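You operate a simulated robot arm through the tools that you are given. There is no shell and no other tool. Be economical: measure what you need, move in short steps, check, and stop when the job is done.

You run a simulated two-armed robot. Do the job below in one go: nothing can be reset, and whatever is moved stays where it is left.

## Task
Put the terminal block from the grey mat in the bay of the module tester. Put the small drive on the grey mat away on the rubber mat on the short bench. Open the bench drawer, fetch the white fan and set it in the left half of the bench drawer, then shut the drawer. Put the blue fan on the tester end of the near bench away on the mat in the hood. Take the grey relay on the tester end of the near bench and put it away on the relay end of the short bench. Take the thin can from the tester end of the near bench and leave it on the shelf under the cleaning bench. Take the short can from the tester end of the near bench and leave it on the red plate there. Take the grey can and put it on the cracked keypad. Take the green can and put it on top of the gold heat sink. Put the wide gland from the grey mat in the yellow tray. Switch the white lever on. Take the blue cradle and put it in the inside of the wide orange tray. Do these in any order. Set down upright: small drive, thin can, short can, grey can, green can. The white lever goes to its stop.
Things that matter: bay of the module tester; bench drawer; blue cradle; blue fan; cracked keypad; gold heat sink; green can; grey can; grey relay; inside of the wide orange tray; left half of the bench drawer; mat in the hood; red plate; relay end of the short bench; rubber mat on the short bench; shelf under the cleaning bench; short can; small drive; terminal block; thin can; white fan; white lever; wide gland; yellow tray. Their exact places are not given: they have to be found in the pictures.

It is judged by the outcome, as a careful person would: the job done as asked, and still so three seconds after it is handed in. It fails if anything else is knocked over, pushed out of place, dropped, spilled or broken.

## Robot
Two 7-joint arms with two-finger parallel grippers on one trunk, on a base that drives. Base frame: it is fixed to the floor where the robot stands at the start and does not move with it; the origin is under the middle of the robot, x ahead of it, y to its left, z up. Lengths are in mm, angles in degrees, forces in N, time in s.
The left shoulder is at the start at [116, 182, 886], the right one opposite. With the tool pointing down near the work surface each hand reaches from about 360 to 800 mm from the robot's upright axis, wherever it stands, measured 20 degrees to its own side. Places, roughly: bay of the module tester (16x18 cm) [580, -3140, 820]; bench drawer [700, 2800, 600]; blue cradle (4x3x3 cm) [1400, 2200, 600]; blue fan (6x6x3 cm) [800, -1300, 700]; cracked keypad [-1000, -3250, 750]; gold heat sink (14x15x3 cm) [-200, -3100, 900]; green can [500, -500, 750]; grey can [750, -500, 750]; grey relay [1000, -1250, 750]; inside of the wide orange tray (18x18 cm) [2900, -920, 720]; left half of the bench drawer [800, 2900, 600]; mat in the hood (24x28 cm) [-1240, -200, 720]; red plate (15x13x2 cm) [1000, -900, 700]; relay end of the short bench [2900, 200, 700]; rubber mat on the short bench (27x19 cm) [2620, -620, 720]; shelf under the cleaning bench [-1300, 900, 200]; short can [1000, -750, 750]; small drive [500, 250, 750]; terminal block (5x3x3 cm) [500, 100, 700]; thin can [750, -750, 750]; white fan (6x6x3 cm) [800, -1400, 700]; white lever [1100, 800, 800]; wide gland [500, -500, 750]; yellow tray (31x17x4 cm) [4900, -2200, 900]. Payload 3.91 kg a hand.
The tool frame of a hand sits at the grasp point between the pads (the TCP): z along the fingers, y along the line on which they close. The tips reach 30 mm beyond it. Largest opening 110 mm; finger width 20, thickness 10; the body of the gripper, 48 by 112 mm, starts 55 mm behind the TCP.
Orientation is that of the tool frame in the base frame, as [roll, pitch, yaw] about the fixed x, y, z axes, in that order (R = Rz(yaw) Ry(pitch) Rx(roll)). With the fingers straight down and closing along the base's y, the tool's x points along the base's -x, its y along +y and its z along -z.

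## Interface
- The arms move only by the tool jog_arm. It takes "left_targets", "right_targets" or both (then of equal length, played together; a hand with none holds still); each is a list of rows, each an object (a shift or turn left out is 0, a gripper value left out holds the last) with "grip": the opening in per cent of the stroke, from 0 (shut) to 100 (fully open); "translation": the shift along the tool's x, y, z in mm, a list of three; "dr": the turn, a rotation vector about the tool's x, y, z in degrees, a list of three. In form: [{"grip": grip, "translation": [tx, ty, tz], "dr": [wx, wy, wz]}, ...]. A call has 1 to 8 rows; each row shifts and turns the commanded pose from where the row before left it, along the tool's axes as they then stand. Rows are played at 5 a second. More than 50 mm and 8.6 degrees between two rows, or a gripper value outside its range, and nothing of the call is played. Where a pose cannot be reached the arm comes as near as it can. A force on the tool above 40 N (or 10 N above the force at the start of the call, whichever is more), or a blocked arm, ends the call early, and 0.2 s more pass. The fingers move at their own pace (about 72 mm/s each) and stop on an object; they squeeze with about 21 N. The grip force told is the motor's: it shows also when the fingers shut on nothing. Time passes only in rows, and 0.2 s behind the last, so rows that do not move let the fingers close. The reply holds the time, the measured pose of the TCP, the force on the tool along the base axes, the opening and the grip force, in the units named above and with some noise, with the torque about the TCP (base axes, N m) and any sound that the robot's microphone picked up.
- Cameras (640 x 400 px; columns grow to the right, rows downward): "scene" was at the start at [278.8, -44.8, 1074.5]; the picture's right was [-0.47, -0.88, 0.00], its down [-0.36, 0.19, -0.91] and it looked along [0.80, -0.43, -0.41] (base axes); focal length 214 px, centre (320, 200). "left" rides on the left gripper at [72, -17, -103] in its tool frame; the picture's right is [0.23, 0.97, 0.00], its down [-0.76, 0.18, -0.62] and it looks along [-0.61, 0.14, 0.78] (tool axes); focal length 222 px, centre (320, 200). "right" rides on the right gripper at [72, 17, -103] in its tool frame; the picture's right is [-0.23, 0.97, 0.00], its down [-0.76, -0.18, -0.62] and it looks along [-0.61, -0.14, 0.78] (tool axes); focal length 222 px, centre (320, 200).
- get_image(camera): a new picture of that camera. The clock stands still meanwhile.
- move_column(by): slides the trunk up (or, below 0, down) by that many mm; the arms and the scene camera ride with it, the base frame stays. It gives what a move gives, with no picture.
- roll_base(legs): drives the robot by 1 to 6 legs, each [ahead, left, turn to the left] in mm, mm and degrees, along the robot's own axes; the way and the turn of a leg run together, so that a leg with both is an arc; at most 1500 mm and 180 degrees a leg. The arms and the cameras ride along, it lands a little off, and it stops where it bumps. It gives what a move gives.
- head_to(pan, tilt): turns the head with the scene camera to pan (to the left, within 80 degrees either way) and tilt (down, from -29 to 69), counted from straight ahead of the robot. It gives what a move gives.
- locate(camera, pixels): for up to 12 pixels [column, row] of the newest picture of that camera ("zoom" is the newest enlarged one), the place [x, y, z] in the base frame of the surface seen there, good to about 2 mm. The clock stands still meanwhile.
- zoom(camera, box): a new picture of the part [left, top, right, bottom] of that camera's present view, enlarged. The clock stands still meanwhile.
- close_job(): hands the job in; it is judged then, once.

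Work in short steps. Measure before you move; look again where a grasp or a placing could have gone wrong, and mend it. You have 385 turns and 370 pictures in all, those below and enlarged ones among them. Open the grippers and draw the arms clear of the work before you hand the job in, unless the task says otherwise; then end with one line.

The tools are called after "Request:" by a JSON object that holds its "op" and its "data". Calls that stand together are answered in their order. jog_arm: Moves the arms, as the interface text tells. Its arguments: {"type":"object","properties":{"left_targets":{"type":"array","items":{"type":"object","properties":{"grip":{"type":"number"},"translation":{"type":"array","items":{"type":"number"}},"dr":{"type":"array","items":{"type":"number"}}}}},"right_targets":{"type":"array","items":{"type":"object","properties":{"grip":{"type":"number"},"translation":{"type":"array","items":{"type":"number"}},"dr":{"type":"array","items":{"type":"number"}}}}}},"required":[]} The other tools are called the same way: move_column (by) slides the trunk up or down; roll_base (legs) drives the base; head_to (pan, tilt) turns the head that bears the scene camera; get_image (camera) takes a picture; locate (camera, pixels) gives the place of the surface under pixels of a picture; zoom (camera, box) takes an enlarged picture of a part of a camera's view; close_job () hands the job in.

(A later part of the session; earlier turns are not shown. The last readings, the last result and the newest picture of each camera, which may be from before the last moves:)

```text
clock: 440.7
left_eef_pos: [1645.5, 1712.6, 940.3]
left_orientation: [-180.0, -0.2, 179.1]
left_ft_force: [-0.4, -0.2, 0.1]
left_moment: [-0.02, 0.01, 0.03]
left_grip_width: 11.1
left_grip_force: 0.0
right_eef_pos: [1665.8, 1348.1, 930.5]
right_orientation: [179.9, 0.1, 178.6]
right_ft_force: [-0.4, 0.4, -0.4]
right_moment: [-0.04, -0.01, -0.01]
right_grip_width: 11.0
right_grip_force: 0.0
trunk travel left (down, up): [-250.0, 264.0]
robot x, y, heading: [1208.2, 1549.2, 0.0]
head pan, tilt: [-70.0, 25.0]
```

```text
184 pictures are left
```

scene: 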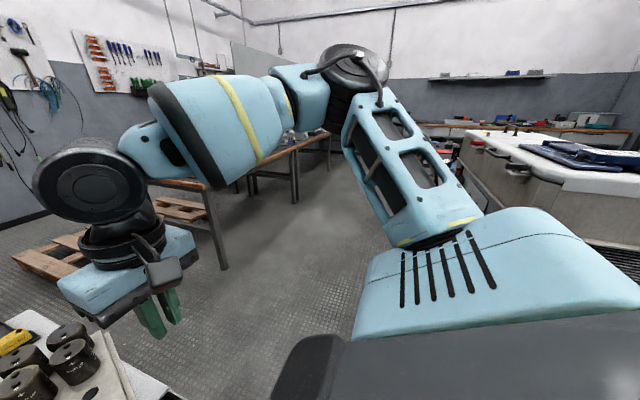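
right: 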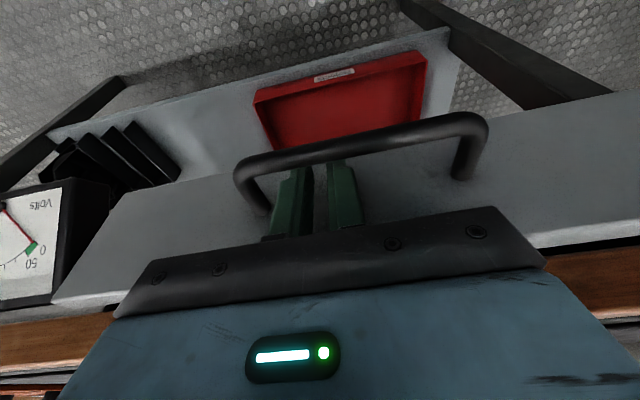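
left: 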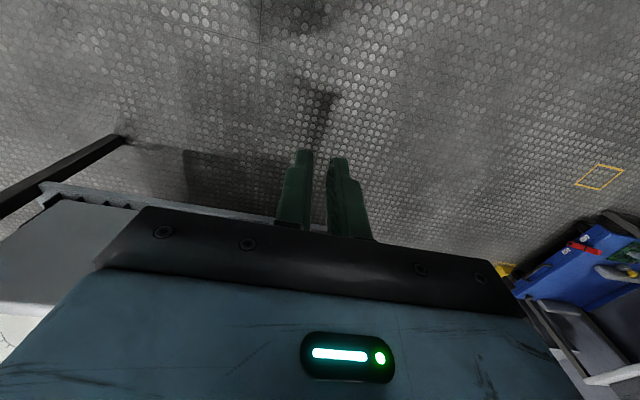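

Turn left to face north toward the trolley.

Request:
{"op": "roll_base", "data": {"legs": [[0, 0, 90]]}}

Request:
{"op": "head_to", "data": {"pan": 0, "tilt": 40}}

Request:
{"op": "get_image", "data": {"camera": "scene"}}

Request:
{"op": "get_image", "data": {"camera": "right"}}

```text
clock: 444.9
left_eef_pos: [1064.1, 1986.9, 939.3]
left_orientation: [179.9, -0.2, -93.1]
left_ft_force: [1.3, 0.2, 0.9]
left_moment: [0.01, -0.02, -0.04]
left_grip_width: 10.9
left_grip_force: 0.1
right_eef_pos: [1429.0, 1993.4, 930.7]
right_orientation: [179.9, 0.2, -93.6]
right_ft_force: [0.2, -0.2, -0.3]
right_moment: [0.02, 0.02, -0.01]
right_grip_width: 10.8
right_grip_force: 0.1
trunk travel left (down, up): [-250.0, 264.0]
robot x, y, heading: [1214.0, 1543.6, 87.3]
head pan, tilt: [-70.0, 25.0]
```

```text
clock: 446.3
left_eef_pos: [1063.7, 1987.8, 939.9]
left_orientation: [180.0, -0.2, -93.1]
left_ft_force: [-0.4, -1.0, -1.3]
left_moment: [0.0, -0.04, 0.05]
left_grip_width: 11.2
left_grip_force: 0.1
right_eef_pos: [1429.2, 1993.0, 930.4]
right_orientation: [179.9, 0.2, -93.5]
right_ft_force: [0.0, -0.2, 0.1]
right_moment: [-0.03, 0.0, 0.03]
right_grip_width: 11.0
right_grip_force: 0.1
trunk travel left (down, up): [-250.0, 264.0]
robot x, y, heading: [1210.6, 1547.3, 87.6]
head pan, tilt: [0.0, 40.0]
```

```text
183 pictures are left
```

scene: 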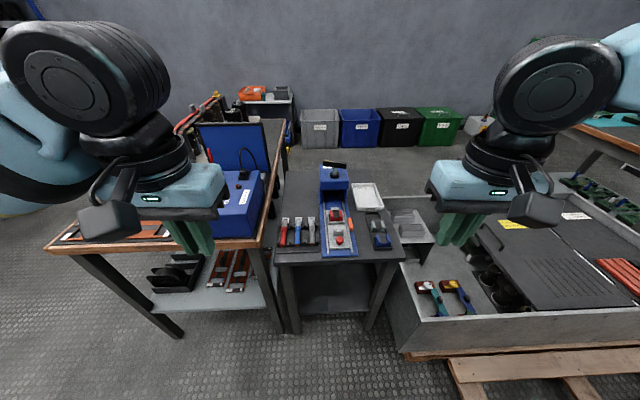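

```text
182 pictures are left
```

right: 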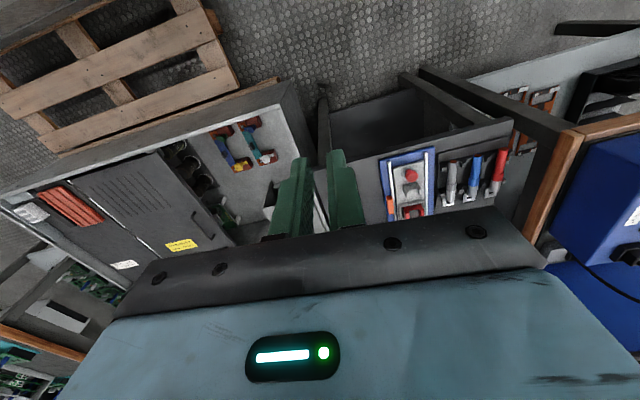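

Request:
{"op": "zoom", "data": {"camera": "scene", "box": [310, 180, 430, 270]}}

Request:
{"op": "locate", "data": {"camera": "zoom", "pixels": [[385, 320], [365, 325], [405, 325], [375, 345], [400, 345], [370, 270], [410, 350], [350, 350]]}}

```text
4.44 times, centred on (370, 225) of scene
```

zoom: 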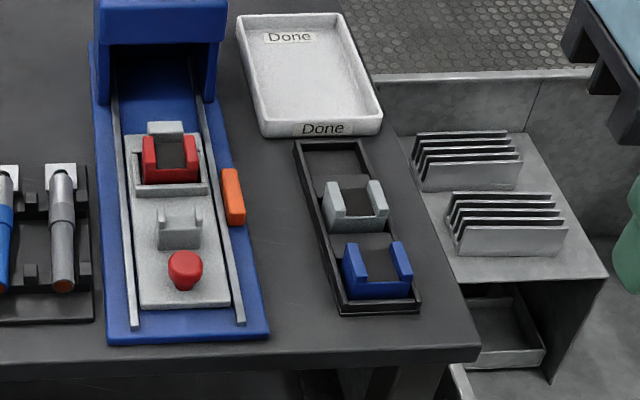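

```text
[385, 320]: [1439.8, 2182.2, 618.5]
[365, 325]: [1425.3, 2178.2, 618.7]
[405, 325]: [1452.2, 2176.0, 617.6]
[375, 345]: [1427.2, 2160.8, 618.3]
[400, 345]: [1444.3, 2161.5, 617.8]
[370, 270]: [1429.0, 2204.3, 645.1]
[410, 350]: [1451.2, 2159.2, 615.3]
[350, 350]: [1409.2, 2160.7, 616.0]
```

Request:
{"op": "locate", "data": {"camera": "zoom", "pixels": [[352, 252], [397, 247], [352, 275], [407, 270], [380, 290], [380, 265], [365, 297], [410, 292], [348, 243]]}}

Request:
{"op": "roll_base", "data": {"legs": [[60, 0, 2.5]]}}

Request:
{"op": "jog_arm", "data": {"right_targets": [{"grip": 75, "translation": [-40, 0, 20]}, {"translation": [-40, 0, 20]}, {"translation": [0, 0, 45]}, {"translation": [0, 0, 45]}, {}]}}

Request:
{"op": "get_image", "data": {"camera": "right"}}

```text
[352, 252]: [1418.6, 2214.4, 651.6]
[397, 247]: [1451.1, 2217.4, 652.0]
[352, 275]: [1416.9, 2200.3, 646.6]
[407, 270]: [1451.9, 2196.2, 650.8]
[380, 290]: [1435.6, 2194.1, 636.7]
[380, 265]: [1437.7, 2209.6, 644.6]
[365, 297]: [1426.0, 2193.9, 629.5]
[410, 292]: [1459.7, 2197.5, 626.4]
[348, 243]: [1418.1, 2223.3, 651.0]
```

```text
clock: 447.2
left_eef_pos: [1045.8, 2040.4, 939.4]
left_orientation: [179.9, -0.3, -90.7]
left_ft_force: [-0.5, 0.9, -0.7]
left_moment: [0.01, -0.04, 0.02]
left_grip_width: 11.0
left_grip_force: 0.1
right_eef_pos: [1410.4, 2063.2, 930.3]
right_orientation: [179.9, 0.0, -91.2]
right_ft_force: [-0.6, 0.0, -0.2]
right_moment: [-0.03, -0.03, 0.02]
right_grip_width: 10.8
right_grip_force: 0.0
trunk travel left (down, up): [-250.0, 264.0]
robot x, y, heading: [1210.9, 1606.6, 90.0]
head pan, tilt: [0.0, 40.0]
```

```text
clock: 448.4
left_eef_pos: [1046.0, 2038.4, 939.6]
left_orientation: [-180.0, -0.1, -90.7]
left_ft_force: [0.3, -0.6, 0.0]
left_moment: [0.02, -0.03, -0.02]
left_grip_width: 11.0
left_grip_force: 0.0
right_eef_pos: [1412.1, 2144.4, 798.0]
right_orientation: [179.9, 0.2, -91.1]
right_ft_force: [0.1, 0.0, -0.9]
right_moment: [-0.03, -0.04, -0.04]
right_grip_width: 82.7
right_grip_force: 0.0
trunk travel left (down, up): [-250.0, 264.0]
robot x, y, heading: [1214.1, 1606.3, 89.7]
head pan, tilt: [0.0, 40.0]
```

```text
180 pictures are left
```

right: 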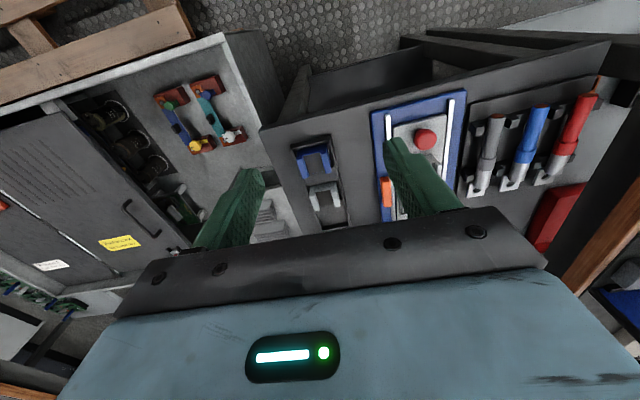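

Request:
{"op": "zoom", "data": {"camera": "right", "box": [270, 120, 370, 240]}}

Request:
{"op": "locate", "data": {"camera": "zoom", "pixels": [[240, 130], [200, 150], [295, 125], [215, 100], [280, 90], [180, 90], [300, 190], [160, 140]]}}

```text
3.33 times, centred on (320, 180) of right
```

zoom: 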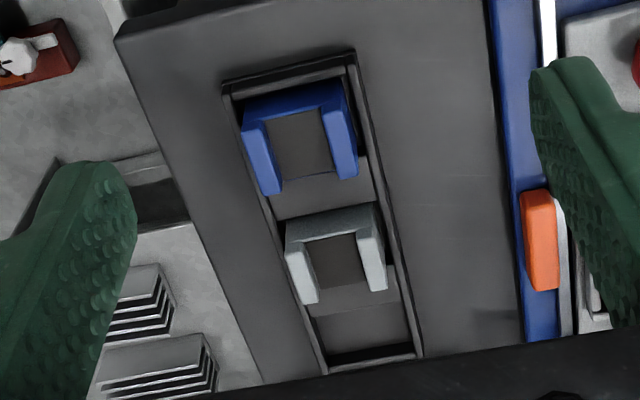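

```text
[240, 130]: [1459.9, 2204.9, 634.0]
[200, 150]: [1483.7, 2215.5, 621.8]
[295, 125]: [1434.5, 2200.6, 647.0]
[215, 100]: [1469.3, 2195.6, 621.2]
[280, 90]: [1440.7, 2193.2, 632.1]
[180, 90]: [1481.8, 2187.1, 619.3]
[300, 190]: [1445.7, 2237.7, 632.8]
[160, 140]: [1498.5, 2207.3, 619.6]
```

Request:
{"op": "locate", "data": {"camera": "zoom", "pixels": [[258, 150], [268, 185], [335, 115], [348, 165], [250, 130], [345, 100], [243, 125], [357, 150]]}}

```text
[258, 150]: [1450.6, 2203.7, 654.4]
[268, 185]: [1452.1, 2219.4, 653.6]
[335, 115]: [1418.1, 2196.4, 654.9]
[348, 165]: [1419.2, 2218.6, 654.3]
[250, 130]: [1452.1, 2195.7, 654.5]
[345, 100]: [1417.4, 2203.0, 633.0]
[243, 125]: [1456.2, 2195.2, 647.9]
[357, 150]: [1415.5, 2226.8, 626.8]
```

Cradle arms at x 1418/1451, centre (1435,2207), top 654. Align and descend.

Request:
{"op": "jog_arm", "data": {"right_targets": [{"grip": 58, "translation": [-32, -11, 15], "dr": [0, 0, -1]}, {"translation": [-32, -11, 25]}, {"translation": [0, 0, 45]}, {}]}}

Request:
{"op": "get_image", "data": {"camera": "right"}}

```text
clock: 449.4
left_eef_pos: [1046.5, 2039.3, 939.9]
left_orientation: [179.9, -0.3, -90.6]
left_ft_force: [-0.4, 0.0, 0.4]
left_moment: [-0.01, 0.0, 0.03]
left_grip_width: 11.2
left_grip_force: 0.0
right_eef_pos: [1434.6, 2209.6, 715.4]
right_orientation: [179.9, 0.2, -90.2]
right_ft_force: [0.4, 0.5, -0.2]
right_moment: [-0.04, -0.01, -0.02]
right_grip_width: 63.7
right_grip_force: 0.2
trunk travel left (down, up): [-250.0, 264.0]
robot x, y, heading: [1210.6, 1606.3, 89.6]
head pan, tilt: [0.0, 40.0]
```

```text
178 pictures are left
```

right: 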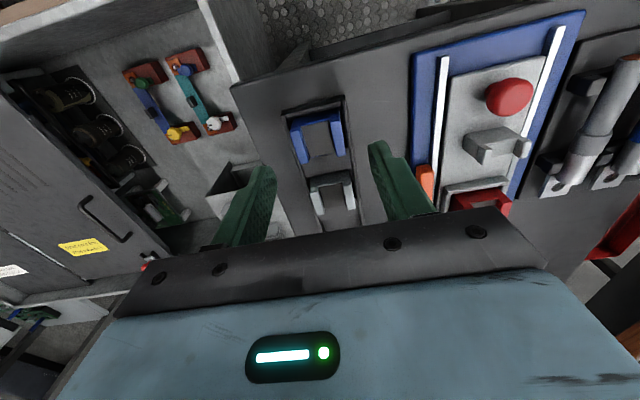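

Request:
{"op": "locate", "data": {"camera": "right", "pixels": [[410, 150], [420, 180], [300, 150], [338, 140], [320, 135]]}}

```text
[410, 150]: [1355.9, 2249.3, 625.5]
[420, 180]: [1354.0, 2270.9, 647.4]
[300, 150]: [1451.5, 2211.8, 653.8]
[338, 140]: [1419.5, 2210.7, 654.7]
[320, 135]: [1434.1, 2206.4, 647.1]
```

Clear. Descend to z≈661 and close on the cradle.

Request:
{"op": "jog_arm", "data": {"right_targets": [{"translation": [2, 0, 30]}, {"translation": [0, 0, 24]}, {}, {"grip": 10}, {"grip": 10}, {"grip": 10}]}}

Request:
{"op": "jog_arm", "data": {"right_targets": [{"translation": [0, 0, -15]}, {"translation": [0, 0, -45]}, {"translation": [0, 0, -45]}, {"translation": [0, 0, -45]}, {"translation": [20, 0, -40]}, {"translation": [40, 0, -20]}, {"translation": [40, 0, -20]}, {}]}}

Request:
{"op": "get_image", "data": {"camera": "right"}}

```text
clock: 450.9
left_eef_pos: [1046.0, 2039.8, 939.7]
left_orientation: [-180.0, -0.2, -90.8]
left_ft_force: [-0.4, -0.4, 0.7]
left_moment: [0.01, -0.01, -0.01]
left_grip_width: 11.1
left_grip_force: 0.1
right_eef_pos: [1437.0, 2208.0, 660.5]
right_orientation: [179.9, 0.2, -90.1]
right_ft_force: [-2.0, 1.1, -3.1]
right_moment: [0.48, 0.14, 0.23]
right_grip_width: 54.7
right_grip_force: 44.9
trunk travel left (down, up): [-250.0, 264.0]
robot x, y, heading: [1214.5, 1609.3, 89.9]
head pan, tilt: [0.0, 40.0]
```

```text
clock: 451.2
left_eef_pos: [1046.1, 2040.5, 939.4]
left_orientation: [179.9, -0.3, -90.6]
left_ft_force: [-0.5, 0.2, -0.2]
left_moment: [-0.06, -0.02, -0.01]
left_grip_width: 11.2
left_grip_force: 0.0
right_eef_pos: [1435.4, 2207.0, 661.5]
right_orientation: [180.0, -0.1, -90.0]
right_ft_force: [-0.7, 11.5, -16.5]
right_moment: [0.19, 0.17, 0.27]
right_grip_width: 54.8
right_grip_force: 45.0
trunk travel left (down, up): [-250.0, 264.0]
robot x, y, heading: [1211.5, 1606.0, 89.9]
head pan, tilt: [0.0, 40.0]
stopped in row 1 (right hand): the force on the tool passed its limit at 52 N (the readings are from after the stop); the commanded pose is now the measured one
```

```text
177 pictures are left
```

right: 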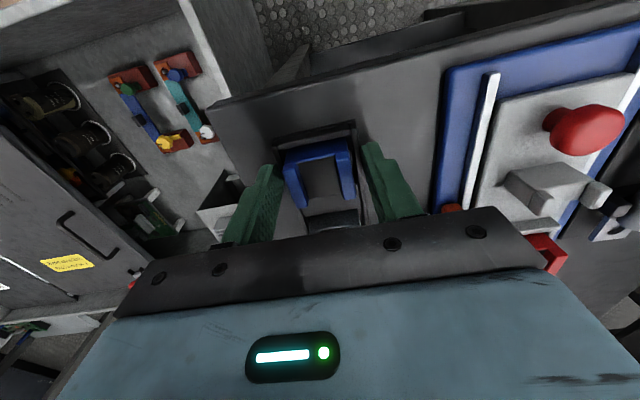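

The fingertips caught the tray rim. Open, raise 9 mm, and close again on the cradle arms only.

Request:
{"op": "jog_arm", "data": {"right_targets": [{"grip": 62}, {"grip": 62}, {"translation": [0, 0, -8]}, {}, {"grip": 10}, {"grip": 10}, {"grip": 10}]}}

Request:
{"op": "get_image", "data": {"camera": "right"}}

```text
clock: 452.8
left_eef_pos: [1045.5, 2039.7, 940.0]
left_orientation: [-179.9, -0.2, -90.8]
left_ft_force: [-0.2, -0.6, -0.4]
left_moment: [0.0, 0.03, 0.01]
left_grip_width: 10.9
left_grip_force: 0.0
right_eef_pos: [1435.0, 2205.2, 670.9]
right_orientation: [180.0, 0.2, -90.0]
right_ft_force: [1.2, -0.4, 1.1]
right_moment: [-0.02, -0.11, 0.02]
right_grip_width: 39.8
right_grip_force: 20.8
trunk travel left (down, up): [-250.0, 264.0]
robot x, y, heading: [1211.1, 1607.5, 90.0]
head pan, tilt: [0.0, 40.0]
```

```text
176 pictures are left
```

right: 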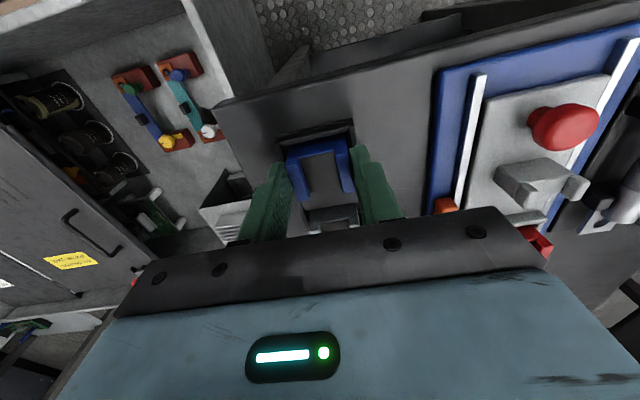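

Grabbed (39.8 mm). Lift.

Request:
{"op": "jog_arm", "data": {"right_targets": [{"translation": [0, 0, -12]}, {"translation": [0, 0, -30]}, {"translation": [0, 0, -45]}, {"translation": [0, 0, -45]}, {"translation": [0, 0, -45]}, {"translation": [30, 0, -30]}, {"translation": [40, 0, -20]}, {"translation": [40, 0, 0]}]}}

Request:
{"op": "get_image", "data": {"camera": "right"}}

```text
clock: 454.6
left_eef_pos: [1046.3, 2039.5, 939.8]
left_orientation: [-180.0, -0.1, -90.7]
left_ft_force: [-0.4, 0.5, -0.8]
left_moment: [0.04, 0.02, 0.02]
left_grip_width: 10.9
left_grip_force: 0.0
right_eef_pos: [1433.2, 2095.1, 897.5]
right_orientation: [-180.0, 0.2, -90.0]
right_ft_force: [-0.2, -0.5, -2.0]
right_moment: [0.02, 0.01, 0.01]
right_grip_width: 39.5
right_grip_force: 21.5
trunk travel left (down, up): [-250.0, 264.0]
robot x, y, heading: [1214.2, 1607.9, 90.0]
head pan, tilt: [0.0, 40.0]
```

```text
175 pictures are left
```

right: 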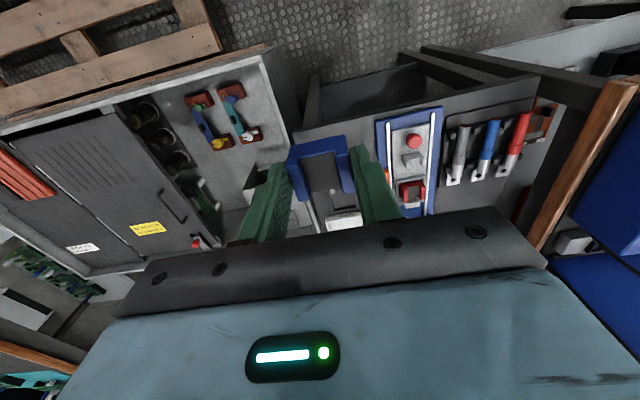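

Cradle held. Now turn to the left around to face south and find the white lever.

Request:
{"op": "roll_base", "data": {"legs": [[-80, 0, 45], [-120, 0, 45], [0, 100, 45], [0, 100, 45]]}}

Request:
{"op": "head_to", "data": {"pan": 0, "tilt": 25}}

Request:
{"op": "get_image", "data": {"camera": "scene"}}

```text
clock: 463.2
left_eef_pos: [1588.8, 903.8, 939.8]
left_orientation: [179.9, -0.1, 86.8]
left_ft_force: [0.1, -0.2, 0.8]
left_moment: [0.03, 0.03, -0.02]
left_grip_width: 11.1
left_grip_force: 0.0
right_eef_pos: [1198.1, 865.5, 897.8]
right_orientation: [180.0, 0.0, 87.2]
right_ft_force: [-0.2, 0.6, -2.3]
right_moment: [0.0, -0.01, 0.01]
right_grip_width: 40.0
right_grip_force: 21.3
trunk travel left (down, up): [-250.0, 264.0]
robot x, y, heading: [1443.8, 1343.1, -93.0]
head pan, tilt: [0.0, 40.0]
stopped in leg 4: the robot was blocked; the commanded pose is now the measured one
```

```text
clock: 464.0
left_eef_pos: [1589.7, 902.7, 939.5]
left_orientation: [179.9, -0.2, 86.6]
left_ft_force: [0.5, -0.1, -0.3]
left_moment: [-0.03, -0.05, -0.01]
left_grip_width: 10.9
left_grip_force: 0.0
right_eef_pos: [1198.6, 865.4, 896.8]
right_orientation: [-179.9, 0.0, 87.4]
right_ft_force: [-1.1, -0.5, -1.2]
right_moment: [-0.01, 0.0, 0.01]
right_grip_width: 39.9
right_grip_force: 21.1
trunk travel left (down, up): [-250.0, 264.0]
robot x, y, heading: [1440.4, 1345.8, -92.6]
head pan, tilt: [0.0, 25.0]
```

```text
174 pictures are left
```

scene: 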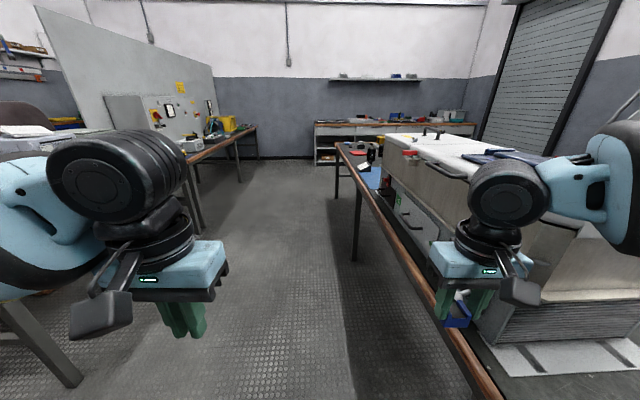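

Request:
{"op": "zoom", "data": {"camera": "scene", "box": [340, 120, 560, 330]}}

Request:
{"op": "locate", "data": {"camera": "scene", "pixels": [[410, 210], [440, 165], [480, 140], [400, 240], [500, 300], [480, 350], [560, 220], [382, 170]]}}

```text
1.90 times, centred on (450, 225) of scene
```

zoom: 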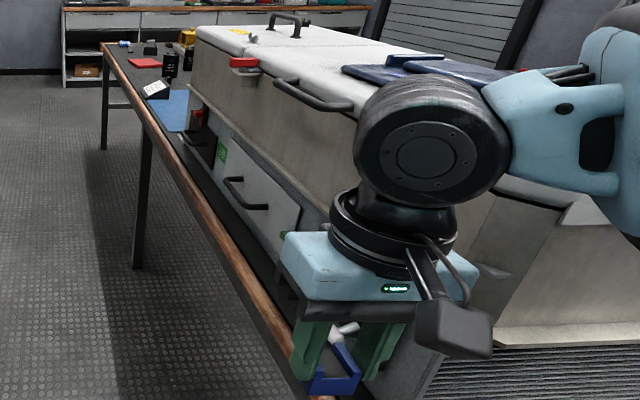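

```text
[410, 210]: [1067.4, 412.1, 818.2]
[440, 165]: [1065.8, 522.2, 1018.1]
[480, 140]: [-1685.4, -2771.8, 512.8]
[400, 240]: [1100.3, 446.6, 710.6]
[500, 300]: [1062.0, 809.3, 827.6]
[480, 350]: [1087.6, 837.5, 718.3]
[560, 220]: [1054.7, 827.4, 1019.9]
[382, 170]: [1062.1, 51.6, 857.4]
```

The lever is hidden behind the right hand. Retract and raise the right hand for a view.

Request:
{"op": "jog_arm", "data": {"right_targets": [{"translation": [30, -10, -30]}, {"translation": [30, -10, -30]}, {"translation": [30, -10, -30]}, {"translation": [20, -10, -30]}, {"translation": [0, 0, -30]}]}}

Request:
{"op": "head_to", "data": {"pan": -30, "tilt": 25}}

Request:
{"op": "get_image", "data": {"camera": "scene"}}

```text
clock: 465.2
left_eef_pos: [1588.5, 904.2, 939.8]
left_orientation: [180.0, -0.3, 86.6]
left_ft_force: [-0.5, -0.2, 0.1]
left_moment: [0.01, 0.02, -0.03]
left_grip_width: 11.1
left_grip_force: 0.2
right_eef_pos: [1163.5, 976.1, 1045.3]
right_orientation: [-180.0, 0.0, 87.4]
right_ft_force: [-0.2, -0.4, -1.5]
right_moment: [-0.01, -0.02, 0.01]
right_grip_width: 39.8
right_grip_force: 21.2
trunk travel left (down, up): [-250.0, 264.0]
robot x, y, heading: [1442.9, 1346.8, -92.6]
head pan, tilt: [0.0, 25.0]
```

```text
clock: 466.2
left_eef_pos: [1589.4, 903.1, 939.9]
left_orientation: [179.9, -0.3, 86.7]
left_ft_force: [-0.3, -0.2, -0.6]
left_moment: [-0.02, -0.03, -0.02]
left_grip_width: 10.9
left_grip_force: 0.0
right_eef_pos: [1163.0, 978.2, 1045.2]
right_orientation: [180.0, 0.0, 87.3]
right_ft_force: [-0.4, 0.3, -2.3]
right_moment: [-0.01, -0.01, -0.01]
right_grip_width: 40.0
right_grip_force: 20.5
trunk travel left (down, up): [-250.0, 264.0]
robot x, y, heading: [1438.6, 1341.4, -92.8]
head pan, tilt: [-30.0, 25.0]
```

```text
172 pictures are left
```

scene: 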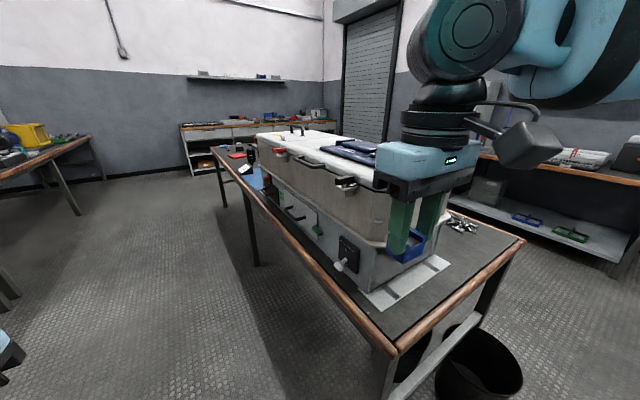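

Lever seen at (345,262). Zoom.

Request:
{"op": "zoom", "data": {"camera": "scene", "box": [310, 220, 390, 290]}}

Request:
{"op": "locate", "data": {"camera": "zoom", "pixels": [[262, 270], [285, 255], [250, 285], [330, 240], [300, 150], [380, 180], [330, 300], [260, 230], [200, 180]]}}

```text
5.71 times, centred on (350, 255) of scene
```

zoom: 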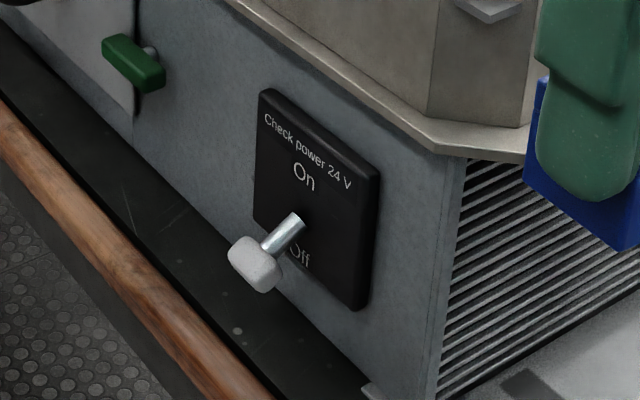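

```text
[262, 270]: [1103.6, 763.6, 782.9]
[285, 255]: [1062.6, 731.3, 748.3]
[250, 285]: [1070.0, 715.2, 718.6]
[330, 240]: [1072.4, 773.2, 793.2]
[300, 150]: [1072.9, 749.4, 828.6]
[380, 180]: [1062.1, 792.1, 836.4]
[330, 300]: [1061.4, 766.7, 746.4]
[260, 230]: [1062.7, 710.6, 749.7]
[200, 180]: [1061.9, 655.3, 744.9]
```

Lever "Check power 24 V": knob at (1104,763,782), currently down (Off), must go up. I'll face west from the aisle and lift it from below with the left hand. Reposition.

Request:
{"op": "roll_base", "data": {"legs": [[320, 0, 0], [0, 330, 0], [0, -80, -45], [0, 80, -42]]}}

Request:
{"op": "head_to", "data": {"pan": 15, "tilt": 25}}

Request:
{"op": "get_image", "data": {"camera": "scene"}}

```text
clock: 470.1
left_eef_pos: [1750.7, 574.6, 939.2]
left_orientation: [179.8, -0.1, 87.5]
left_ft_force: [-0.6, -0.7, 0.8]
left_moment: [-0.03, -0.01, -0.01]
left_grip_width: 11.0
left_grip_force: 0.0
right_eef_pos: [1325.0, 643.6, 1045.2]
right_orientation: [-179.9, -0.1, 88.1]
right_ft_force: [0.1, 0.8, -2.4]
right_moment: [-0.02, -0.02, 0.01]
right_grip_width: 39.8
right_grip_force: 21.0
trunk travel left (down, up): [-250.0, 264.0]
robot x, y, heading: [1597.3, 1010.4, -92.0]
head pan, tilt: [-30.0, 25.0]
stopped in leg 2: the robot was blocked; the commanded pose is now the measured one
```

```text
clock: 471.2
left_eef_pos: [1751.4, 574.3, 939.6]
left_orientation: [179.9, -0.3, 87.5]
left_ft_force: [-0.2, 0.5, 0.6]
left_moment: [-0.02, 0.03, -0.01]
left_grip_width: 10.8
left_grip_force: 0.0
right_eef_pos: [1324.6, 645.3, 1046.0]
right_orientation: [-180.0, 0.1, 88.1]
right_ft_force: [-0.5, 0.2, -1.6]
right_moment: [0.01, 0.02, -0.01]
right_grip_width: 39.9
right_grip_force: 20.8
trunk travel left (down, up): [-250.0, 264.0]
robot x, y, heading: [1595.6, 1013.7, -91.9]
head pan, tilt: [15.0, 25.0]
```

```text
170 pictures are left
```

scene: 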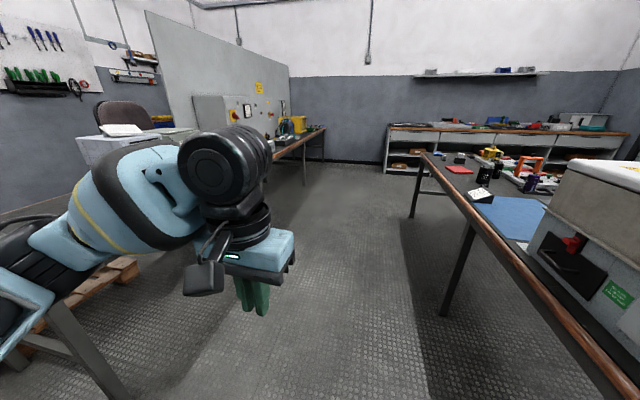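

The left elbow met the bench on the east side. Turn right in place first (slowly), then back up.

Request:
{"op": "roll_base", "data": {"legs": [[0, -40, 0], [60, 0, -30], [-60, 0, -30], [40, 0, -28]]}}

Request:
{"op": "head_to", "data": {"pan": 10, "tilt": 30}}

Request:
{"op": "get_image", "data": {"camera": "scene"}}

```text
clock: 473.6
left_eef_pos: [1497.7, 504.8, 939.2]
left_orientation: [179.9, -0.2, 62.4]
left_ft_force: [0.0, -0.5, 0.4]
left_moment: [-0.03, -0.01, -0.02]
left_grip_width: 11.0
left_grip_force: 0.1
right_eef_pos: [1147.2, 747.9, 1045.9]
right_orientation: [179.1, -0.1, 63.3]
right_ft_force: [-0.5, -0.4, -2.7]
right_moment: [0.03, 0.0, -0.02]
right_grip_width: 39.8
right_grip_force: 20.8
trunk travel left (down, up): [-250.0, 264.0]
robot x, y, heading: [1544.7, 968.3, -117.3]
head pan, tilt: [15.0, 25.0]
stopped in leg 2: the force on the tool passed its limit at 56 N (the readings are from after the stop); the commanded pose is now the measured one
```

```text
clock: 474.2
left_eef_pos: [1498.0, 504.9, 940.9]
left_orientation: [179.9, -0.2, 62.4]
left_ft_force: [0.6, -0.9, -0.8]
left_moment: [-0.03, 0.02, 0.01]
left_grip_width: 10.8
left_grip_force: 0.1
right_eef_pos: [1146.9, 748.8, 1045.7]
right_orientation: [179.3, -0.2, 63.4]
right_ft_force: [-0.7, 0.2, -2.1]
right_moment: [0.01, -0.03, -0.05]
right_grip_width: 39.7
right_grip_force: 20.7
trunk travel left (down, up): [-250.0, 264.0]
robot x, y, heading: [1544.8, 968.8, -117.0]
head pan, tilt: [10.0, 30.0]
```

```text
169 pictures are left
```

scene: 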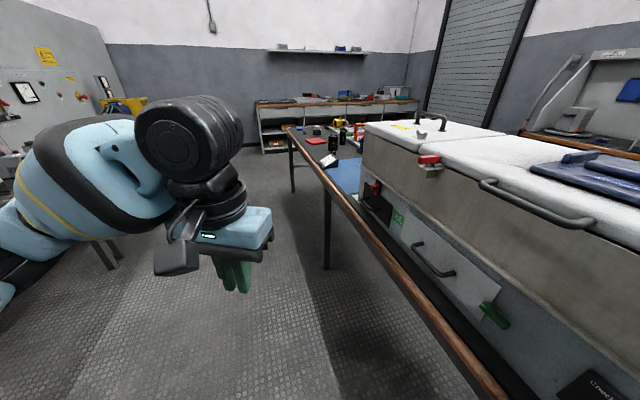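

The right hand touched the machine while turning. Retract the right hand closer to the body, then continue turning.

Request:
{"op": "jog_arm", "data": {"right_targets": [{"translation": [30, -10, -10]}, {"translation": [40, -10, -10]}, {"translation": [40, -10, 0]}, {"translation": [30, -10, 0]}, {}]}}

Request:
{"op": "roll_base", "data": {"legs": [[-60, 0, 0], [-50, 0, -20]]}}

Request:
{"op": "get_image", "data": {"camera": "right"}}

```text
clock: 475.4
left_eef_pos: [1498.2, 505.0, 939.0]
left_orientation: [179.9, -0.2, 62.4]
left_ft_force: [-0.2, -0.2, 0.4]
left_moment: [0.0, 0.01, -0.01]
left_grip_width: 10.9
left_grip_force: 0.1
right_eef_pos: [1173.2, 889.9, 1064.6]
right_orientation: [179.1, -0.2, 63.4]
right_ft_force: [-0.4, 0.3, -2.2]
right_moment: [0.01, -0.01, 0.01]
right_grip_width: 39.6
right_grip_force: 21.3
trunk travel left (down, up): [-250.0, 264.0]
robot x, y, heading: [1543.4, 966.5, -117.1]
head pan, tilt: [10.0, 30.0]
```

```text
clock: 477.1
left_eef_pos: [1447.8, 583.6, 939.9]
left_orientation: [179.8, -0.2, 51.8]
left_ft_force: [0.4, -0.4, -0.1]
left_moment: [-0.01, -0.02, 0.0]
left_grip_width: 11.1
left_grip_force: 0.1
right_eef_pos: [1198.6, 1021.8, 1064.4]
right_orientation: [179.1, -0.2, 52.8]
right_ft_force: [0.3, 0.1, -2.3]
right_moment: [0.01, -0.02, -0.01]
right_grip_width: 39.5
right_grip_force: 21.2
trunk travel left (down, up): [-250.0, 264.0]
robot x, y, heading: [1573.9, 1025.9, -127.5]
head pan, tilt: [10.0, 30.0]
stopped in leg 2: the robot was blocked; the commanded pose is now the measured one
```

```text
168 pictures are left
```

right: 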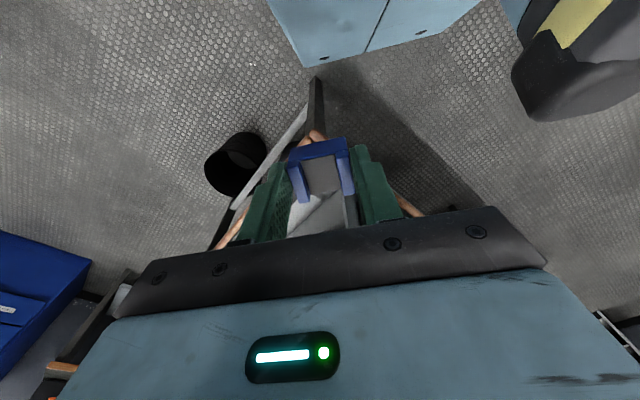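

Blocked again behind. Look toward the east side to learn the clearance.

Request:
{"op": "head_to", "data": {"pan": 80, "tilt": 35}}

Request:
{"op": "get_image", "data": {"camera": "scene"}}

Request:
{"op": "locate", "data": {"camera": "scene", "pixels": [[100, 100], [60, 130], [150, 180], [250, 150], [350, 120], [100, 250], [200, 300], [30, 200]]}}

```text
clock: 478.6
left_eef_pos: [1446.7, 582.9, 940.2]
left_orientation: [179.8, -0.3, 51.8]
left_ft_force: [0.1, 0.1, 0.5]
left_moment: [-0.01, 0.01, 0.01]
left_grip_width: 11.1
left_grip_force: 0.0
right_eef_pos: [1198.6, 1021.5, 1064.9]
right_orientation: [179.1, -0.2, 52.9]
right_ft_force: [0.2, -0.5, -1.6]
right_moment: [-0.02, -0.05, -0.02]
right_grip_width: 39.7
right_grip_force: 20.6
trunk travel left (down, up): [-250.0, 264.0]
robot x, y, heading: [1582.8, 1027.9, -127.5]
head pan, tilt: [80.0, 35.0]
```

```text
167 pictures are left
```

scene: 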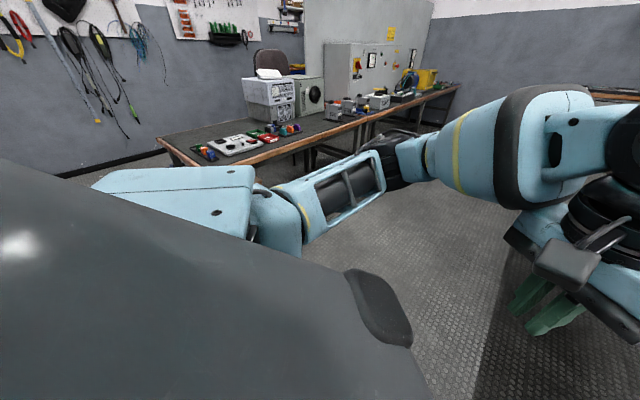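

```text
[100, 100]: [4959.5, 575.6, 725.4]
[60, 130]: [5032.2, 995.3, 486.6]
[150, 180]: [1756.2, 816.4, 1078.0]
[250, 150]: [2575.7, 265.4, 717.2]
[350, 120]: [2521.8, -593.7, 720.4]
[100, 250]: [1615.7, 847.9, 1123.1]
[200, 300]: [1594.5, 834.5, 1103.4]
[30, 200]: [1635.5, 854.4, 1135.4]
```

Space north-east is blocked by the pallet/cart. Better: deliver the cradle first, and do the lever afterwards with the free right hand. Move south-east and turn to face east.

Request:
{"op": "roll_base", "data": {"legs": [[120, 340, 0], [0, 80, 45], [0, -80, 45], [0, 80, 38]]}}

Request:
{"op": "head_to", "data": {"pan": -30, "tilt": 22}}

Request:
{"op": "get_image", "data": {"camera": "scene"}}

```text
clock: 488.0
left_eef_pos: [2241.5, 916.6, 939.5]
left_orientation: [179.9, -0.2, 179.5]
left_ft_force: [0.3, 0.2, -0.4]
left_moment: [-0.01, -0.01, 0.01]
left_grip_width: 11.0
left_grip_force: 0.1
right_eef_pos: [2044.9, 453.2, 1065.6]
right_orientation: [179.2, -0.2, -179.5]
right_ft_force: [0.1, 0.1, -2.6]
right_moment: [0.01, 0.03, 0.02]
right_grip_width: 39.8
right_grip_force: 21.2
trunk travel left (down, up): [-250.0, 264.0]
robot x, y, heading: [1809.2, 747.7, 0.0]
head pan, tilt: [80.0, 35.0]
```

```text
clock: 489.8
left_eef_pos: [2241.3, 916.9, 940.9]
left_orientation: [179.9, -0.3, 179.5]
left_ft_force: [0.3, 0.0, -0.2]
left_moment: [0.0, -0.01, -0.01]
left_grip_width: 11.0
left_grip_force: 0.1
right_eef_pos: [2044.6, 452.6, 1062.9]
right_orientation: [179.0, -0.1, -179.5]
right_ft_force: [0.5, -0.4, -2.0]
right_moment: [0.02, 0.0, 0.0]
right_grip_width: 39.9
right_grip_force: 21.1
trunk travel left (down, up): [-250.0, 264.0]
robot x, y, heading: [1810.2, 749.6, 0.1]
head pan, tilt: [-30.0, 22.0]
```

```text
166 pictures are left
```

scene: 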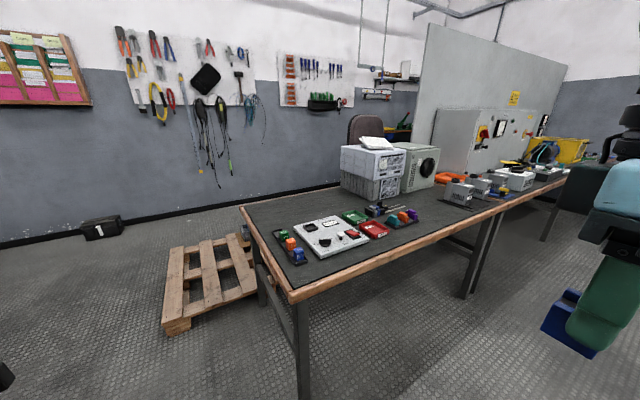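

Strafe south along the short bench's west side.

Request:
{"op": "roll_base", "data": {"legs": [[50, -1400, 0]]}}

Request:
{"op": "head_to", "data": {"pan": 0, "tilt": 30}}

Request:
{"op": "get_image", "data": {"camera": "scene"}}

```text
clock: 502.2
left_eef_pos: [2277.7, -481.3, 940.1]
left_orientation: [180.0, -0.1, 178.0]
left_ft_force: [-0.4, 0.9, 0.0]
left_moment: [0.01, -0.04, -0.01]
left_grip_width: 11.1
left_grip_force: 0.0
right_eef_pos: [2070.4, -940.3, 1064.6]
right_orientation: [179.1, -0.3, 179.0]
right_ft_force: [-0.6, 0.4, -1.6]
right_moment: [0.0, -0.04, 0.01]
right_grip_width: 39.8
right_grip_force: 20.4
trunk travel left (down, up): [-250.0, 264.0]
robot x, y, heading: [1841.4, -638.8, -1.3]
head pan, tilt: [-30.0, 22.0]
```

```text
clock: 503.1
left_eef_pos: [2279.0, -481.7, 939.1]
left_orientation: [179.9, -0.3, 178.0]
left_ft_force: [-0.6, 0.2, 0.7]
left_moment: [0.01, 0.0, 0.03]
left_grip_width: 11.0
left_grip_force: 0.1
right_eef_pos: [2069.8, -940.3, 1065.9]
right_orientation: [179.0, -0.2, 179.0]
right_ft_force: [0.6, 1.1, -2.2]
right_moment: [0.02, 0.02, -0.01]
right_grip_width: 39.8
right_grip_force: 21.2
trunk travel left (down, up): [-250.0, 264.0]
robot x, y, heading: [1842.1, -639.2, -1.3]
head pan, tilt: [0.0, 30.0]
```

```text
165 pictures are left
```

scene: 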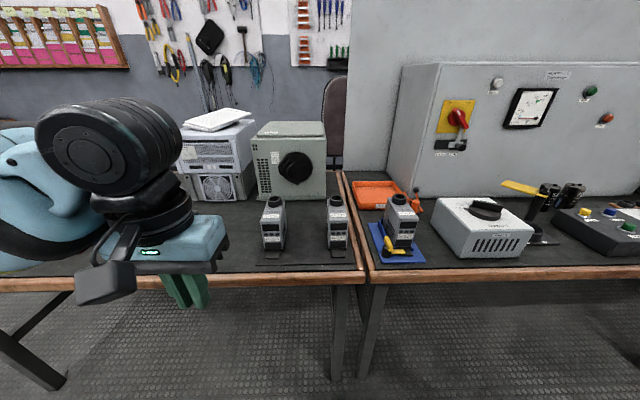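

Request:
{"op": "zoom", "data": {"camera": "scene", "box": [230, 150, 450, 290]}}

Request:
{"op": "locate", "data": {"camera": "scene", "pixels": [[375, 195], [357, 185], [405, 187], [352, 205], [400, 207], [272, 255], [330, 258], [300, 225], [320, 200], [270, 200], [340, 278], [385, 250]]}}

```text
2.86 times, centred on (340, 220) of scene
```

zoom: 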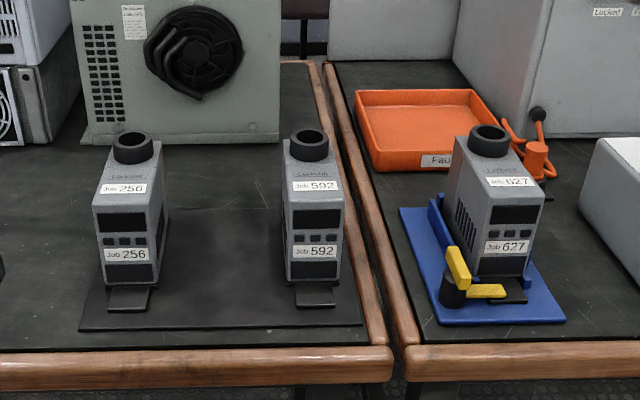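

```text
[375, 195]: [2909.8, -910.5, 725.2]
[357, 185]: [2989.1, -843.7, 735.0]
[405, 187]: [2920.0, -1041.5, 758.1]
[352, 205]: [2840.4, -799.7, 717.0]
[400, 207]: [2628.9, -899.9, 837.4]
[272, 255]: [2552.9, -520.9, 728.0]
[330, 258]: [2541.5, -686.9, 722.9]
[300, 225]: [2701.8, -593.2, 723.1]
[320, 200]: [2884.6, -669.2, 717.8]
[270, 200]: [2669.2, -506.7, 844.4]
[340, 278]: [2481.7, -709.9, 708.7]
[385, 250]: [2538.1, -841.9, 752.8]
```

Retract the left hand, drive up to the bench with the right hand opposite the orange tray.

Request:
{"op": "jog_arm", "data": {"left_targets": [{"translation": [40, 20, -20]}, {"translation": [40, 20, -20]}, {"translation": [40, 0, -10]}, {}]}}

Request:
{"op": "roll_base", "data": {"legs": [[300, -90, 1.3]]}}

Request:
{"op": "head_to", "data": {"pan": -15, "tilt": 45}}

Request:
{"op": "get_image", "data": {"camera": "scene"}}

```text
clock: 504.1
left_eef_pos: [2161.0, -437.4, 993.9]
left_orientation: [179.8, -0.3, 178.0]
left_ft_force: [0.4, -0.3, 1.1]
left_moment: [0.02, 0.0, -0.01]
left_grip_width: 11.0
left_grip_force: 0.1
right_eef_pos: [2070.6, -939.7, 1064.4]
right_orientation: [179.1, -0.1, 178.9]
right_ft_force: [-0.2, -0.4, -2.4]
right_moment: [0.01, 0.06, -0.04]
right_grip_width: 39.8
right_grip_force: 20.2
trunk travel left (down, up): [-250.0, 264.0]
robot x, y, heading: [1846.8, -638.8, -1.3]
head pan, tilt: [0.0, 30.0]
```

```text
clock: 506.2
left_eef_pos: [2454.2, -520.2, 991.9]
left_orientation: [179.9, -0.2, 179.6]
left_ft_force: [0.7, 0.3, 0.4]
left_moment: [0.02, 0.02, 0.0]
left_grip_width: 11.0
left_grip_force: 0.0
right_eef_pos: [2379.1, -1026.4, 1064.1]
right_orientation: [179.1, -0.2, -179.3]
right_ft_force: [-0.1, 0.3, -2.0]
right_moment: [0.02, 0.01, -0.01]
right_grip_width: 40.0
right_grip_force: 21.3
trunk travel left (down, up): [-250.0, 264.0]
robot x, y, heading: [2142.6, -727.6, 0.2]
head pan, tilt: [0.0, 30.0]
```

```text
clock: 507.0
left_eef_pos: [2453.1, -519.6, 992.8]
left_orientation: [179.8, -0.2, 179.7]
left_ft_force: [-0.6, 0.8, 0.0]
left_moment: [-0.01, 0.02, 0.03]
left_grip_width: 10.9
left_grip_force: 0.1
right_eef_pos: [2377.6, -1024.8, 1065.0]
right_orientation: [179.2, -0.2, -179.3]
right_ft_force: [0.4, 0.1, -2.1]
right_moment: [0.0, -0.02, 0.0]
right_grip_width: 40.0
right_grip_force: 21.0
trunk travel left (down, up): [-250.0, 264.0]
robot x, y, heading: [2141.0, -729.1, 0.3]
head pan, tilt: [-15.0, 45.0]
```

```text
163 pictures are left
```

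scene: 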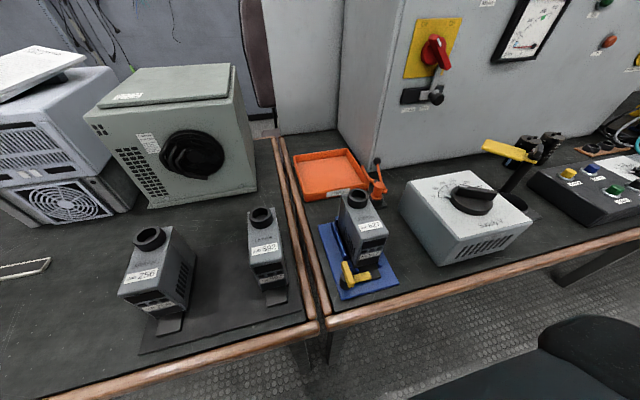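

Request:
{"op": "locate", "data": {"camera": "scene", "pixels": [[345, 100], [380, 130], [400, 60], [362, 168], [330, 172], [300, 160], [355, 155], [350, 188], [310, 195], [360, 200], [470, 190], [440, 95]]}}

Request:
{"op": "move_column", "data": {"by": -100}}

```text
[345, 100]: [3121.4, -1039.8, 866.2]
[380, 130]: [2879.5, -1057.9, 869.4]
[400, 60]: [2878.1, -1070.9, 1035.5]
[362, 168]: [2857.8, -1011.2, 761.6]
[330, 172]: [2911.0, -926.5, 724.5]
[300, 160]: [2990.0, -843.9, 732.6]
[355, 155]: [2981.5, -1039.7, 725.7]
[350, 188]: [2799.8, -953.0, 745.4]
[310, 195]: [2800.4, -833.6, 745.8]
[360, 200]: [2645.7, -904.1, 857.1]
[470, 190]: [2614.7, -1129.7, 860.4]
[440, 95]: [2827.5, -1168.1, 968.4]
```

```text
clock: 508.3
left_eef_pos: [2452.8, -519.7, 893.8]
left_orientation: [179.9, -0.1, 179.7]
left_ft_force: [0.3, -0.8, 0.3]
left_moment: [0.04, -0.03, 0.02]
left_grip_width: 10.9
left_grip_force: 0.1
right_eef_pos: [2377.7, -1025.9, 963.7]
right_orientation: [179.1, -0.3, -179.3]
right_ft_force: [-0.5, 0.3, -2.3]
right_moment: [-0.02, 0.02, -0.03]
right_grip_width: 40.0
right_grip_force: 20.8
trunk travel left (down, up): [-150.0, 364.0]
robot x, y, heading: [2140.6, -732.3, 0.1]
head pan, tilt: [-15.0, 45.0]
```

Tray centre ≈(2895,-925). Extend the right hand forward at z≈960, passing over the drive.

Request:
{"op": "jog_arm", "data": {"right_targets": [{"translation": [-45, 14, 0]}, {"translation": [-45, 14, 0]}, {"translation": [-45, 14, 0]}, {"translation": [-45, 14, 0]}, {"translation": [-45, 14, 0]}, {"translation": [-45, 14, 0]}, {"translation": [-45, 14, 0]}, {"translation": [-45, 14, 0]}]}}

Request:
{"op": "get_image", "data": {"camera": "scene"}}

```text
clock: 510.1
left_eef_pos: [2452.8, -521.1, 892.6]
left_orientation: [179.9, -0.2, 179.7]
left_ft_force: [-0.4, -0.5, -0.2]
left_moment: [-0.02, -0.01, 0.0]
left_grip_width: 11.1
left_grip_force: 0.1
right_eef_pos: [2715.8, -931.8, 955.0]
right_orientation: [179.1, -0.2, -179.5]
right_ft_force: [-0.5, 0.0, -1.0]
right_moment: [0.03, -0.02, 0.0]
right_grip_width: 39.8
right_grip_force: 20.6
right hand out of reach, approached as far as the arm can: row 8
trunk travel left (down, up): [-150.0, 364.0]
robot x, y, heading: [2143.3, -731.5, 0.5]
head pan, tilt: [-15.0, 45.0]
```

```text
162 pictures are left
```

scene: 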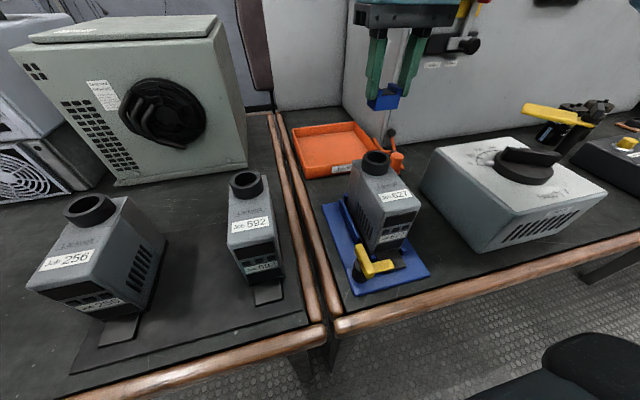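

Reach is limited with the wrist above the shoulder; raise the trunk by 200 and lower the hand instead.

Request:
{"op": "move_column", "data": {"by": 200}}

Request:
{"op": "jog_arm", "data": {"right_targets": [{"translation": [0, 0, 45]}, {"translation": [0, 0, 45]}, {"translation": [-20, 0, 40]}, {"translation": [-30, 0, 35]}, {"translation": [-40, 3, 20]}, {"translation": [-40, 3, 20]}, {"translation": [-20, 3, 20]}, {}]}}

Request:
{"op": "get_image", "data": {"camera": "scene"}}

Request:
{"op": "get_image", "data": {"camera": "right"}}

```text
clock: 512.3
left_eef_pos: [2453.8, -519.8, 1092.4]
left_orientation: [179.9, -0.2, 179.7]
left_ft_force: [-0.6, -0.6, -0.4]
left_moment: [-0.01, 0.01, -0.01]
left_grip_width: 11.2
left_grip_force: 0.0
right_eef_pos: [2650.8, -931.9, 1243.1]
right_orientation: [179.2, 11.0, -179.3]
right_ft_force: [-0.4, 0.3, -3.3]
right_moment: [0.02, 0.02, -0.01]
right_grip_width: 39.7
right_grip_force: 21.2
trunk travel left (down, up): [-350.0, 164.0]
robot x, y, heading: [2143.5, -730.3, 0.1]
head pan, tilt: [-15.0, 45.0]
```

```text
clock: 514.1
left_eef_pos: [2453.9, -520.3, 1093.5]
left_orientation: [179.9, -0.2, 179.7]
left_ft_force: [0.4, 0.6, 1.2]
left_moment: [0.01, 0.0, -0.05]
left_grip_width: 11.0
left_grip_force: 0.0
right_eef_pos: [2750.1, -936.8, 1081.5]
right_orientation: [179.3, 11.0, -179.3]
right_ft_force: [0.2, 0.2, -1.3]
right_moment: [-0.05, 0.04, -0.02]
right_grip_width: 39.8
right_grip_force: 21.4
right hand out of reach, approached as far as the arm can: row 5, 6, 7
trunk travel left (down, up): [-350.0, 164.0]
robot x, y, heading: [2146.1, -734.2, 0.2]
head pan, tilt: [-15.0, 45.0]
```

```text
161 pictures are left
```

scene: 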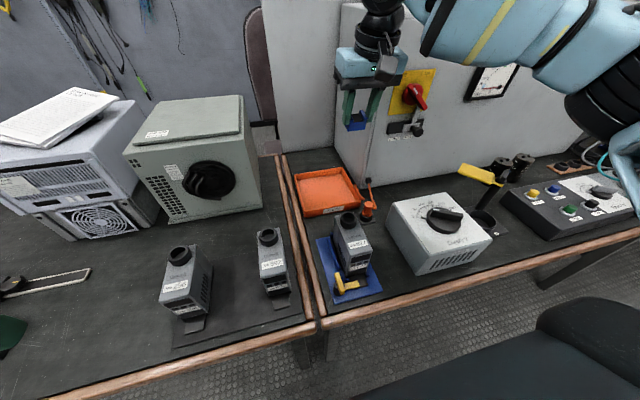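

```text
160 pictures are left
```

right: 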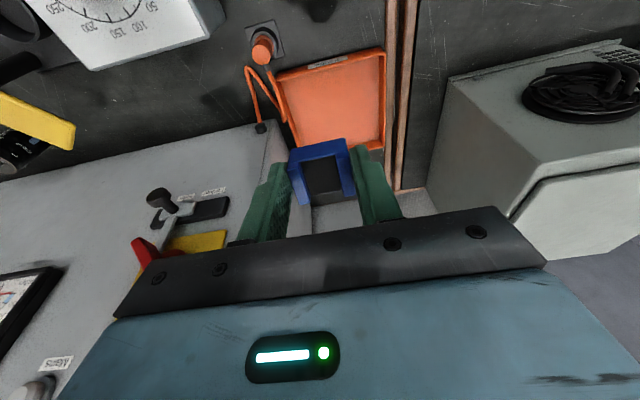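

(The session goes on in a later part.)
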